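You operate a simulated robot arm through the tools that you are given. There is no shell and no other tool. Be economical: measure what you need, move in short steps, check, and stop when the job is done.

Carry out the task below with a simulated robot arm. There is one attempt and no reset: what you move stays moved.

TASK
Put two of the coil springs from the top of the orange bench on the silver pad there.
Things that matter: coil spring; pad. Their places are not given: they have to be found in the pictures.

It is judged by the outcome, as a careful person would: the job done as asked, and still so three seconds after it is handed in. It fails if anything else is knocked over, pushed out of place, dropped, spilled or broken.

THE ROBOT
A 7-joint arm with a two-finger parallel gripper, fixed in place. Base frame: the origin is at the foot of the arm, x ahead of it, y to its left, z up; the work surface is at about z = 0. Lengths are in m, angles in degrees, forces in N, time in s.
With the tool pointing down near the work surface it reaches from about 0.24 to 0.62 m from the base axis. Its first joint turns from -66.0 to 66.0 degrees. Payload 2.6 kg.
Tool frame: the origin (TCP) lies between the finger pads and is the grasp point; the fingertips stand 0.03 m ahead of it; z points along the fingers, y is the line along which they close. The gripper opens to 0.094 m. The fingers are 0.028 m wide and 0.01 m thick; the gripper's body (0.05 by 0.096 m) begins 0.055 m behind the TCP.
Orientation is that of the tool frame in the base frame, as [roll, pitch, yaw] about the fixed x, y, z axes, in that order (R = Rz(yaw) Ry(pitch) Rx(roll)). With the fingers straight down and closing along the base's y, the tool's x points along the base's -x, its y along +y and its z along -z.

THE INTERFACE
- The arm moves only by the tool play_rows. Its argument "motion" is a list of rows, each a list of 7 numbers: the shift along the tool's x, y, z in m, then the turn, a rotation vector about the tool's x, y, z in degrees, then the closure, from 0 (fully open) to 1 (shut). In form: [[dx, dy, dz, wx, wy, wz, jaw], ...]. A call has 1 to 8 rows; each row is the pose to reach, as a shift and turn from the pose commanded when the call began, along the tool's axes at that moment. A row lasts 0.2 s, in which the tool goes at most 0.05 m and 8.6 degrees; a call with a longer step from one row to the next is refused whole, and so is a gripper value outside its range. A pose out of reach is approached as far as the arm can. The call stops where the force on the tool passes 40 N (or 10 N more than at its start, if that is more) or the arm is blocked; 0.2 s more then pass. The fingers move at their own pace (about 0.072 m/s each) and stop on an object; they squeeze with about 28 N. The grip force told is the motor's: it shows also when the fingers shut on nothing. Time passes only in rows, and 0.2 s behind the last, so rows that repeat a pose let the fingers close. It gives the time, the measured TCP pose, the force on the tool (base axes), the opening and the grip force at its end, in the units of the frame above (readings bear some noise).
- Cameras (640 x 400 px; columns grow to the right, rows downward): "scene" is fixed at [0.0156, 0.4311, 0.5656]; the picture's right is [-0.78, -0.62, 0.00], its down [-0.37, 0.47, -0.80] and it looks along [0.50, -0.63, -0.60] (base axes); focal length 267 px, centre (320, 200). "wrist" rides on the gripper at [-0.037, 0, -0.058] in the tool frame; the picture's right is [0.00, -1.00, 0.00], its down [0.97, 0.00, -0.24] and it looks along [0.24, 0.00, 0.97] (tool axes); focal length 218 px, centre (320, 200).
- camera(camera): a new picture of that camera. No time passes.
- probe_pixels(camera, pixels): for up to 12 pixels [column, row] of the newest picture of that camera ("zoom" is the newest enlarged one), the place [x, y, z] in the base frame of the surface seen there, good to about 0.002 m, but the place of the scene camera against the robot may be out by one fixed shift of up to 0.025 m in any direction. No time passes.
- zoom(camera, box): a new picture of the part [left, top, right, bottom] of that camera's present view, enlarged. No time passes.
- hand_in(): hands the job in; it is judged then, once.

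Work in short steps. Measure before you move; look again where a grasp or a placing could have gone wrong, and mend it. You have 60 turns and 26 pictures in all, the two below and enlarged ones among them. Open the gripper and draw the arm clear of the work before you hand the job in, unless the task says otherwise; then end with one line.

The tools are called after "Request:" by a JSON object that holds its "name" and its "arguments". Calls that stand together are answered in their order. play_rows: Moves the arm, as the interface text tells. Its arguments: {"type":"object","properties":{"motion":{"type":"array"}},"required":["motion"]} The other tools are called the same way: camera (camera) takes a picture; probe_pixels (camera, pixels) gives the place of the surface under pixels of a picture; zoom (camera, box) takes an enlarged picture of a part of a camera's view; hand_in () hands the job in.

At the start:

```text
time: 0.0
position: [0.4238, 0.0491, 0.2959]
ee_rot: [-180.0, 0.1, -179.9]
ft_force: [-0.7, 0.2, -0.1]
finger_gap: 0.0942
grip_force: 0.1
```

scene: 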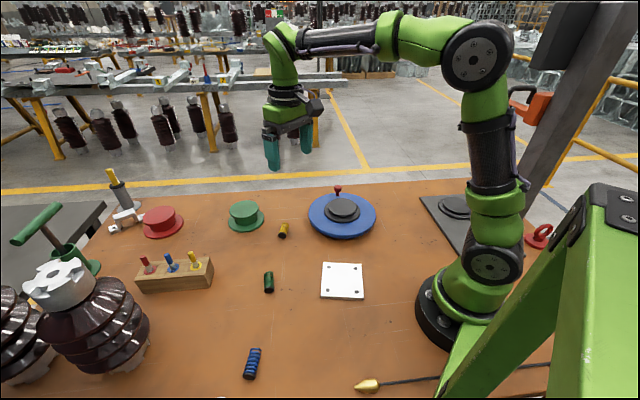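
wrist: 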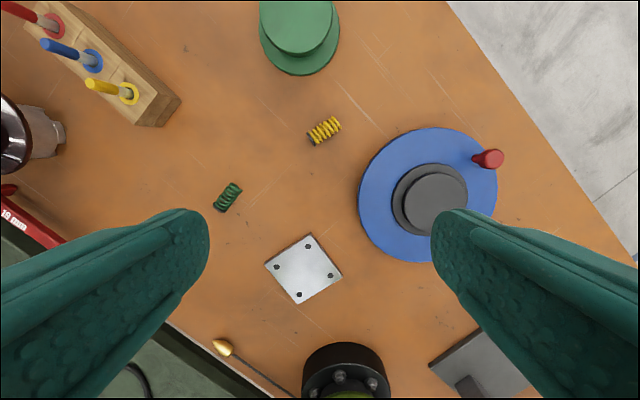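

The wrist picture shows a yellow spring at about (324,131), a green one at (228,198) and the pad at (303,269). I measure them there, since the wrist camera is not subject to the scene shift.

Request:
{"name": "probe_pixels", "arguments": {"camera": "wrist", "pixels": [[324, 131], [311, 138], [338, 122], [228, 198], [219, 209], [237, 186], [303, 269], [309, 236], [342, 273], [300, 303], [265, 265], [270, 180]]}}

Request:
{"name": "zoom", "arguments": {"camera": "wrist", "box": [190, 100, 390, 225]}}

Request:
{"name": "zoom", "arguments": {"camera": "scene", "box": [200, 200, 400, 390]}}

```text
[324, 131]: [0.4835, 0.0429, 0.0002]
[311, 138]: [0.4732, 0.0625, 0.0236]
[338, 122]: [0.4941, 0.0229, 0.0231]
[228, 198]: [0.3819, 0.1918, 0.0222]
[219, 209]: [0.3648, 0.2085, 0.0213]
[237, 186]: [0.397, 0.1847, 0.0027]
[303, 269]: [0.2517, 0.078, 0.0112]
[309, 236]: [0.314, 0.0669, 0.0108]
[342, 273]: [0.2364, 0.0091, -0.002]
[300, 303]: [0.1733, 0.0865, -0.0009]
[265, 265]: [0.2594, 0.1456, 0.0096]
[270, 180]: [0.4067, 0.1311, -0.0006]
```

```text
3.20 times, centred on (290, 162) of wrist
```

zoom: 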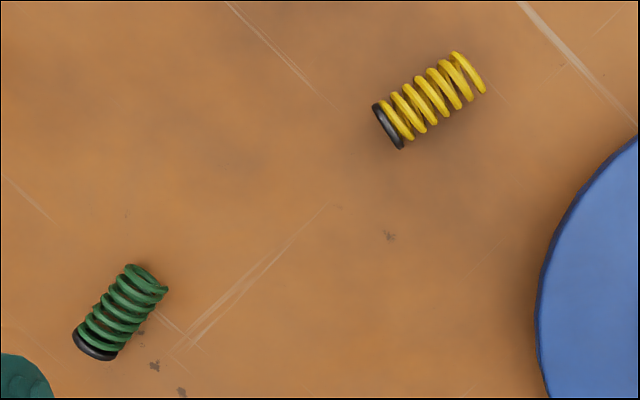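

```text
2.11 times, centred on (300, 295) of scene
```

zoom: 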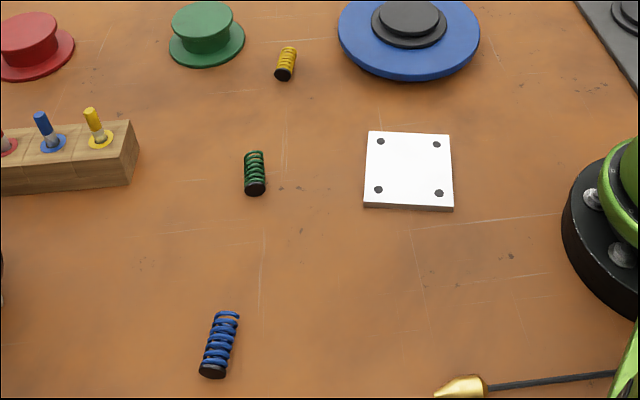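

The springs lie flat: green at about (0.381,0.195) with its axis near -38°, and yellow at about (0.484,0.043) with its axis near -59°. The pad is centred at about (0.25,0.078), with its top at z≈0.011. I move above the green one and turn so the fingers close across it.

Request:
{"name": "play_rows", "arguments": {"motion": [[0.008, 0.028, 0.027, 0, 0, 7.6, 0.2], [0.016, 0.056, 0.054, 0, 0, 15.2, 0.3], [0.024, 0.084, 0.08, 0, 0, 22.8, 0.4], [0.032, 0.112, 0.106, 0, 0, 30.4, 0.4], [0.044, 0.146, 0.136, 0, 0, 38, 0.4], [0.044, 0.146, 0.136, 0, 0, 38, 0.4]]}}

Request:
{"name": "camera", "arguments": {"camera": "wrist"}}

```text
time: 1.4
position: [0.3806, 0.1939, 0.1594]
ee_rot: [179.9, -0.1, 142.0]
ft_force: [0.2, 0.0, -0.9]
finger_gap: 0.0562
grip_force: 0.0
```

```text
21 pictures are left
```

wrist: 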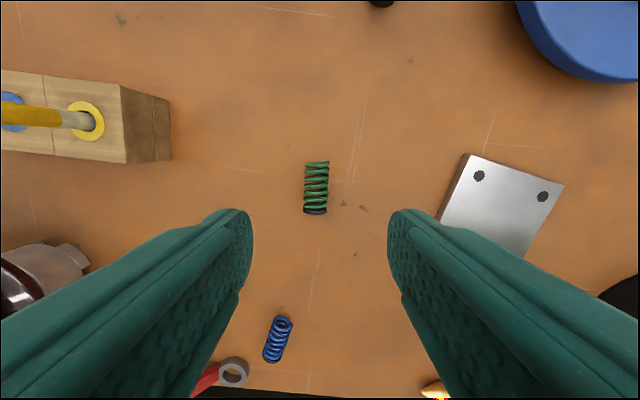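

The green spring now stands upright in the picture at (316,188), so the fingers are square to it. I probe its ends.

Request:
{"name": "probe_pixels", "arguments": {"camera": "wrist", "pixels": [[317, 166], [316, 175], [316, 187], [315, 199], [314, 212], [473, 155], [564, 185], [437, 216], [525, 257], [479, 175], [543, 196]]}}

Request:
{"name": "zoom", "arguments": {"camera": "wrist", "box": [276, 150, 356, 230]}}

```text
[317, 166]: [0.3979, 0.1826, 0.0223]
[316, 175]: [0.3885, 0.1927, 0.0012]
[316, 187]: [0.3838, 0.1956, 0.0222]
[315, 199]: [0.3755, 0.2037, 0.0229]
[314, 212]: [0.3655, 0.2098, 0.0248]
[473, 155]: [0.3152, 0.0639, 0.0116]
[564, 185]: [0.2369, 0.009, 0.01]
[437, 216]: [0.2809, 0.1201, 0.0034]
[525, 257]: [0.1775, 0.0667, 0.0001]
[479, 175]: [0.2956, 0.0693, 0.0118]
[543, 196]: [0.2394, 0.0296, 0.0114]
```

```text
5.00 times, centred on (316, 190) of wrist
```

zoom: 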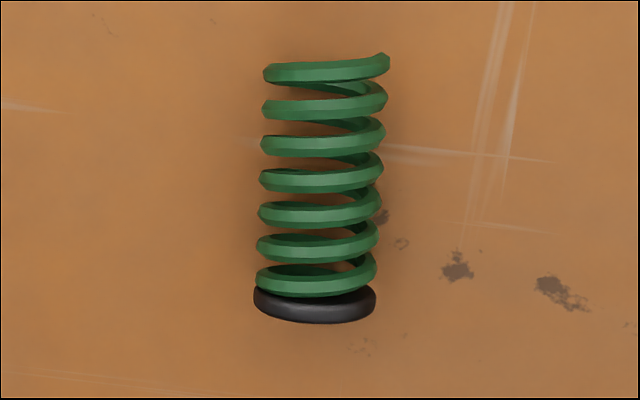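

The spring's centre is at about (0.382,0.197), it is about 0.024 across, and I am 3 mm off along tool y. I descend to TCP z≈0.035 and close.

Request:
{"name": "play_rows", "arguments": {"motion": [[0.0, 0.003, 0.04, 0, 0, 0, 0.4], [0.0, 0.003, 0.08, 0, 0, 0, 0.4], [0.0, 0.003, 0.11, 0, 0, 0, 0.4], [0.0, 0.003, 0.124, 0, 0, 0, 0.4], [0.0, 0.003, 0.124, 0, 0, 0, 0.6], [0.0, 0.003, 0.124, 0, 0, 0, 0.8], [0.0, 0.003, 0.124, 0, 0, 0, 1], [0.0, 0.003, 0.124, 0, 0, 0, 1]]}}

```text
time: 3.2
position: [0.382, 0.1974, 0.0357]
ee_rot: [180.0, -0.1, 142.0]
ft_force: [-0.2, 0.1, -1.3]
finger_gap: 0.0226
grip_force: 27.6
```

The gap of 0.0226 with 27.6 N means the green spring is held. I lift, then carry it toward the pad's left half while turning its axis parallel to the pad edge (about 35°).

Request:
{"name": "play_rows", "arguments": {"motion": [[0, 0.003, -0.04, 0, 0, 0, 1], [0, 0.0, -0.08, 0, 0, -8, 1], [0.01, -0.03, -0.09, 0, 0, -16, 1], [0.02, -0.06, -0.09, 0, 0, -24, 1], [0.03, -0.09, -0.09, 0, 0, -32, 1], [0.04, -0.12, -0.09, 0, 0, -40, 1], [0.0517, -0.1564, -0.09, 0, 0, -48, 1], [0.0517, -0.1564, -0.09, 0, 0, -56, 1]]}}

Request:
{"name": "play_rows", "arguments": {"motion": [[0, 0, 0, 0, 0, -8.5, 1], [0, 0, 0, 0, 0, -17, 1], [0, 0, 0, 0, 0, -17, 1]]}}

Request:
{"name": "camera", "arguments": {"camera": "wrist"}}

Request:
{"name": "camera", "arguments": {"camera": "scene"}}

```text
time: 5.0
position: [0.2435, 0.1074, 0.1263]
ee_rot: [180.0, -0.1, -161.8]
ft_force: [0.4, -0.6, -1.2]
finger_gap: 0.0226
grip_force: 27.9
```

```text
time: 5.8
position: [0.2445, 0.1067, 0.1267]
ee_rot: [-180.0, 0.0, -144.9]
ft_force: [0.6, 0.0, -0.3]
finger_gap: 0.0224
grip_force: 28.0
```

```text
19 pictures are left
```

wrist: 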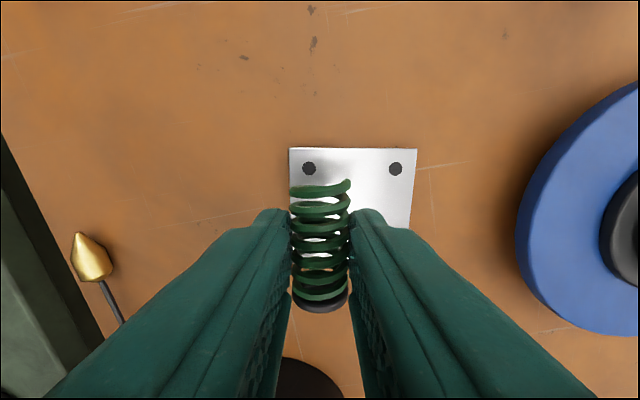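

```text
18 pictures are left
```

scene: 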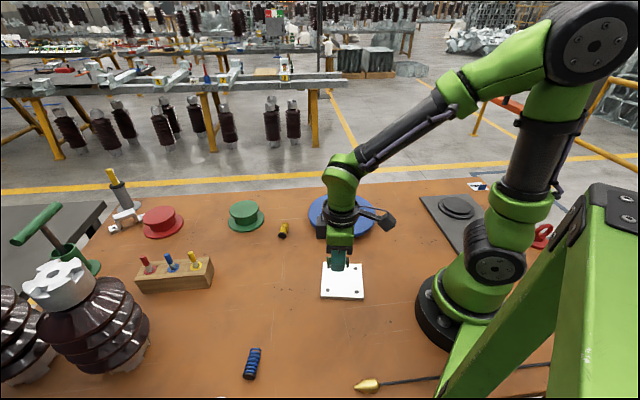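

The pad's far edge runs level from (290,148) to (417,149), so the alignment is good. I probe the corners to refine the placing spot.

Request:
{"name": "probe_pixels", "arguments": {"camera": "wrist", "pixels": [[292, 150], [415, 151], [309, 168], [395, 168], [409, 224], [370, 185]]}}

```text
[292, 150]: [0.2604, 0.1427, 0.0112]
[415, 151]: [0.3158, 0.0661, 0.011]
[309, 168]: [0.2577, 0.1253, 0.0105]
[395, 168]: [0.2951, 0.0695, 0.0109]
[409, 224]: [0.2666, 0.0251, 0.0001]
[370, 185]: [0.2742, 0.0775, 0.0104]
```

The pad's centre is (0.2495,0.0765). I shift 3 mm toward it, lower until the spring just meets the pad (TCP z≈0.0475) and check the force before releasing.

Request:
{"name": "play_rows", "arguments": {"motion": [[0, -0.0033, 0.03, 0, 0, 0, 1], [0, -0.0033, 0.055, 0, 0, 0, 1], [0, -0.0033, 0.07, 0, 0, 0, 1], [0, -0.0033, 0.076, 0, 0, 0, 1], [0, -0.0033, 0.079, 0, 0, 0, 1], [0, -0.0033, 0.079, 0, 0, 0, 1]]}}

```text
time: 7.2
position: [0.2458, 0.1026, 0.0473]
ee_rot: [-180.0, 0.0, -145.0]
ft_force: [-0.5, 0.1, -0.6]
finger_gap: 0.0223
grip_force: 28.1
```

There is no clear contact force yet, so I lower a millimetre or so more.

Request:
{"name": "play_rows", "arguments": {"motion": [[0, 0, 0.001, 0, 0, 0, 1], [0, 0, 0.0015, 0, 0, 0, 1]]}}

```text
time: 7.8
position: [0.2485, 0.1022, 0.0456]
ee_rot: [-179.9, 0.1, -145.1]
ft_force: [-3.8, -4.3, 23.4]
finger_gap: 0.0228
grip_force: 28.3
```

The 23 N upward shows contact. I ease up 1 mm, open gently to about 0.045, then rise straight up.

Request:
{"name": "play_rows", "arguments": {"motion": [[0, 0, 0.0005, 0, 0, 0, 1], [0, 0, 0.0005, 0, 0, 0, 0.7], [0, 0, 0.0005, 0, 0, 0, 0.6], [0, 0, 0.0, 0, 0, 0, 0.55], [0, 0, 0.0, 0, 0, 0, 0.55], [0, 0, -0.03, 0, 0, 0, 0.55], [0, 0, -0.07, 0, 0, 0, 0.5], [0, 0, -0.11, 0, 0, 0, 0.4]]}}

Request:
{"name": "camera", "arguments": {"camera": "wrist"}}

```text
time: 9.6
position: [0.2469, 0.1046, 0.1551]
ee_rot: [179.8, -0.1, -144.9]
ft_force: [0.2, 0.6, -0.2]
finger_gap: 0.0567
grip_force: 0.1
```

```text
17 pictures are left
```

wrist: 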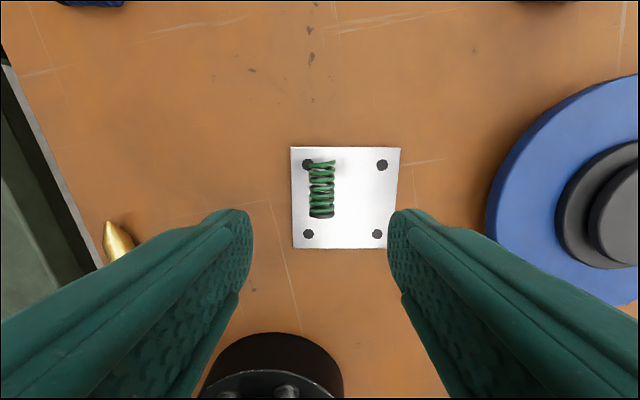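

The green spring lies well inside the pad at (321,190). Next I move above the yellow spring and turn +94° about tool z.

Request:
{"name": "play_rows", "arguments": {"motion": [[-0.01, -0.01, 0, 0, 0, 8.2, 0.4], [-0.03, -0.035, 0, 0, 0, 16.4, 0.4], [-0.053, -0.062, 0, 0, 0, 24.6, 0.4], [-0.076, -0.089, 0, 0, 0, 32.8, 0.4], [-0.099, -0.116, 0, 0, 0, 41, 0.4], [-0.122, -0.143, 0, 0, 0, 49.2, 0.4], [-0.145, -0.17, 0, 0, 0, 57.4, 0.4], [-0.159, -0.1865, 0, 0, 0, 65.6, 0.4]]}}

Request:
{"name": "play_rows", "arguments": {"motion": [[0, 0, 0, 0, 0, 8.2, 0.4], [0, 0, 0, 0, 0, 16.4, 0.4], [0, 0, 0, 0, 0, 24, 0.4], [0, 0, 0, 0, 0, 28.4, 0.4], [0, 0, 0, 0, 0, 28.4, 0.4]]}}

Request:
{"name": "camera", "arguments": {"camera": "wrist"}}

```text
time: 11.4
position: [0.4847, 0.0414, 0.1547]
ee_rot: [-179.9, -0.1, 149.3]
ft_force: [-0.2, -0.6, -0.4]
finger_gap: 0.0564
grip_force: 0.1
```

```text
time: 12.6
position: [0.4842, 0.0408, 0.1549]
ee_rot: [180.0, -0.1, 120.8]
ft_force: [0.4, 0.3, -0.4]
finger_gap: 0.0563
grip_force: 0.0
```

```text
16 pictures are left
```

wrist: 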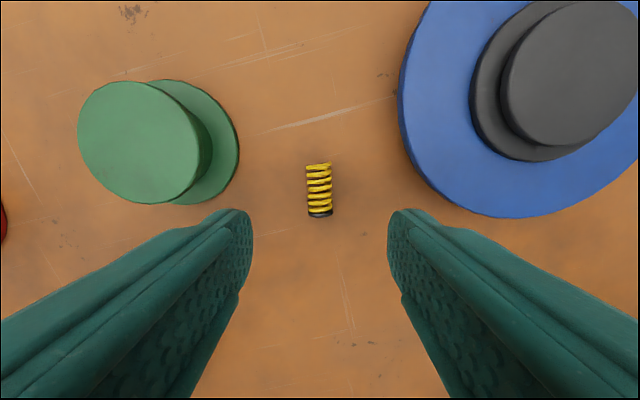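

The yellow spring is upright in the picture and centred at (319,190). The hat and the disc are each about 0.08 m clear. I descend and grasp.

Request:
{"name": "play_rows", "arguments": {"motion": [[0, 0, 0.04, 0, 0, 0, 0.4], [0, 0, 0.08, 0, 0, 0, 0.4], [0, 0, 0.107, 0, 0, 0, 0.4], [0, 0, 0.1195, 0, 0, 0, 0.4], [0, 0, 0.1195, 0, 0, 0, 0.6], [0, 0, 0.1195, 0, 0, 0, 0.8], [0, 0, 0.1195, 0, 0, 0, 1], [0, 0, 0.1195, 0, 0, 0, 1]]}}

```text
time: 14.4
position: [0.4846, 0.0432, 0.0364]
ee_rot: [-180.0, 0.0, 121.0]
ft_force: [-0.2, 0.0, -1.3]
finger_gap: 0.0226
grip_force: 27.9
```

It is held (0.0226, 27.9 N). I lift 0.1 m and carry it to the pad's right half, turning back to yaw -145°.

Request:
{"name": "play_rows", "arguments": {"motion": [[0, 0, -0.045, 0, 0, 0, 1], [0, 0, -0.09, 0, 0, -8.2, 1], [0.02, -0.026, -0.1, 0, 0, -16.4, 1], [0.043, -0.057, -0.1, 0, 0, -24.6, 1], [0.066, -0.088, -0.1, 0, 0, -32.8, 1], [0.089, -0.119, -0.1, 0, 0, -41, 1], [0.112, -0.15, -0.1, 0, 0, -49.2, 1], [0.1268, -0.1706, -0.1, 0, 0, -57.4, 1]]}}

Request:
{"name": "play_rows", "arguments": {"motion": [[0, 0, 0, 0, 0, -8.2, 1], [0, 0, 0, 0, 0, -16.4, 1], [0, 0, 0, 0, 0, -24.6, 1], [0, 0, 0, 0, 0, -32.8, 1], [0, 0, 0, 0, 0, -36.6, 1], [0, 0, 0, 0, 0, -36.6, 1]]}}

Request:
{"name": "camera", "arguments": {"camera": "wrist"}}

```text
time: 16.2
position: [0.2712, 0.0638, 0.1355]
ee_rot: [-180.0, -0.1, 178.6]
ft_force: [-0.3, -0.5, -0.5]
finger_gap: 0.0225
grip_force: 28.0
```

```text
time: 17.6
position: [0.2737, 0.062, 0.1364]
ee_rot: [-180.0, 0.0, -144.9]
ft_force: [0.2, -0.7, -0.6]
finger_gap: 0.0223
grip_force: 27.9
```

```text
15 pictures are left
```

wrist: 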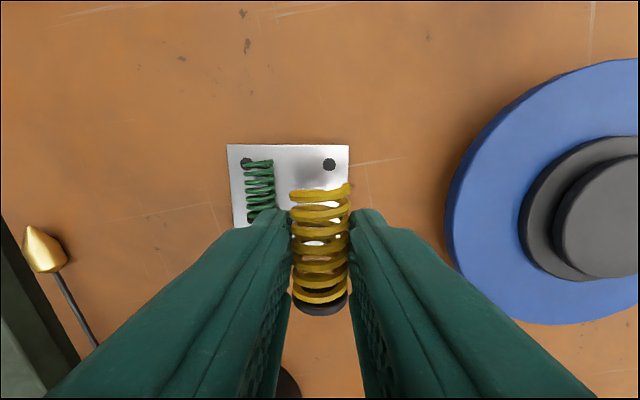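

The spacing from the green spring works out to 0.049 m and the spring is within the pad. I lower to just above contact.

Request:
{"name": "play_rows", "arguments": {"motion": [[0, 0, 0.03, 0, 0, 0, 1], [0, 0, 0.06, 0, 0, 0, 1], [0, 0, 0.08, 0, 0, 0, 1], [0, 0, 0.086, 0, 0, 0, 1], [0, 0, 0.0885, 0, 0, 0, 1], [0, 0, 0.0885, 0, 0, 0, 1]]}}

Request:
{"name": "play_rows", "arguments": {"motion": [[0, 0, 0.0008, 0, 0, 0, 1], [0, 0, 0.0008, 0, 0, 0, 1]]}}

```text
time: 19.0
position: [0.273, 0.0631, 0.0472]
ee_rot: [-179.9, 0.0, -144.9]
ft_force: [-0.1, 0.0, -0.3]
finger_gap: 0.0225
grip_force: 27.7
```

```text
time: 19.6
position: [0.2728, 0.0625, 0.0473]
ee_rot: [179.9, -0.1, -145.0]
ft_force: [0.2, 0.0, -0.2]
finger_gap: 0.0227
grip_force: 28.1
```

There is no contact yet, so I go a little lower.

Request:
{"name": "play_rows", "arguments": {"motion": [[0, 0, 0.0008, 0, 0, 0, 1], [0, 0, 0.0008, 0, 0, 0, 1]]}}

```text
time: 20.2
position: [0.273, 0.0622, 0.0457]
ee_rot: [180.0, 0.0, -145.0]
ft_force: [-6.1, -2.2, 23.3]
finger_gap: 0.0226
grip_force: 28.2
```

Contact again at 23 N. I ease up, release narrowly so as not to touch the green spring, and rise.

Request:
{"name": "play_rows", "arguments": {"motion": [[0, 0, -0.0005, 0, 0, 0, 1], [0, 0, -0.0005, 0, 0, 0, 0.7], [0, 0, -0.0005, 0, 0, 0, 0.64], [0, 0, -0.0005, 0, 0, 0, 0.62], [0, 0, -0.0005, 0, 0, 0, 0.62], [0, 0, -0.03, 0, 0, 0, 0.62], [0, 0, -0.07, 0, 0, 0, 0.5], [0, 0, -0.11, 0, 0, 0, 0.3]]}}

Request:
{"name": "play_rows", "arguments": {"motion": [[-0.02, 0, -0.03, 0, 0, 0, 0], [-0.05, 0, -0.06, 0, 0, 0, 0], [-0.08, 0, -0.08, 0, 0, 0, 0], [-0.08, 0, -0.08, 0, 0, 0, 0]]}}

Request:
{"name": "camera", "arguments": {"camera": "wrist"}}

Request:
{"name": "camera", "arguments": {"camera": "scene"}}

```text
time: 22.0
position: [0.2729, 0.063, 0.156]
ee_rot: [-179.9, 0.0, -144.8]
ft_force: [-0.5, 0.7, -0.3]
finger_gap: 0.0659
grip_force: 0.0
```

```text
time: 23.0
position: [0.3358, 0.1087, 0.2353]
ee_rot: [180.0, 0.0, -145.1]
ft_force: [-0.2, -0.3, -0.4]
finger_gap: 0.0939
grip_force: 0.0
```

```text
14 pictures are left
```

wrist: 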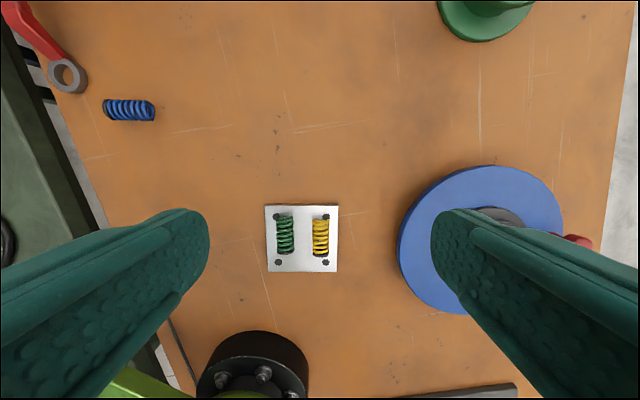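

```text
13 pictures are left
```

scene: 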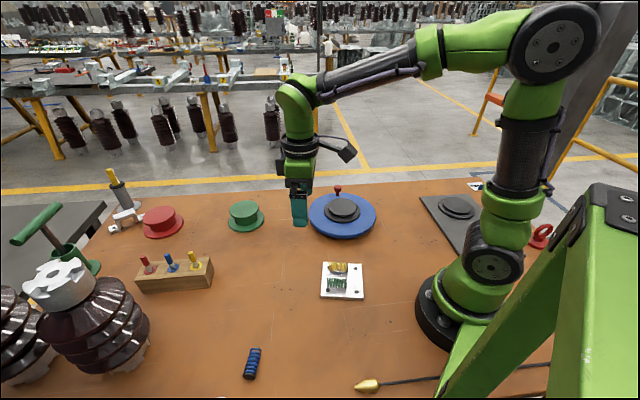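

Both springs lie fully on the pad at (285,235) and (321,237). Nothing else has moved, and the arm is clear with the gripper open, so I hand in.

Request:
{"name": "hand_in", "arguments": {}}

```text
The job is handed in.
```

The green and yellow coil springs are lying on the silver pad, the blue one is still where it was, and the job is handed in.
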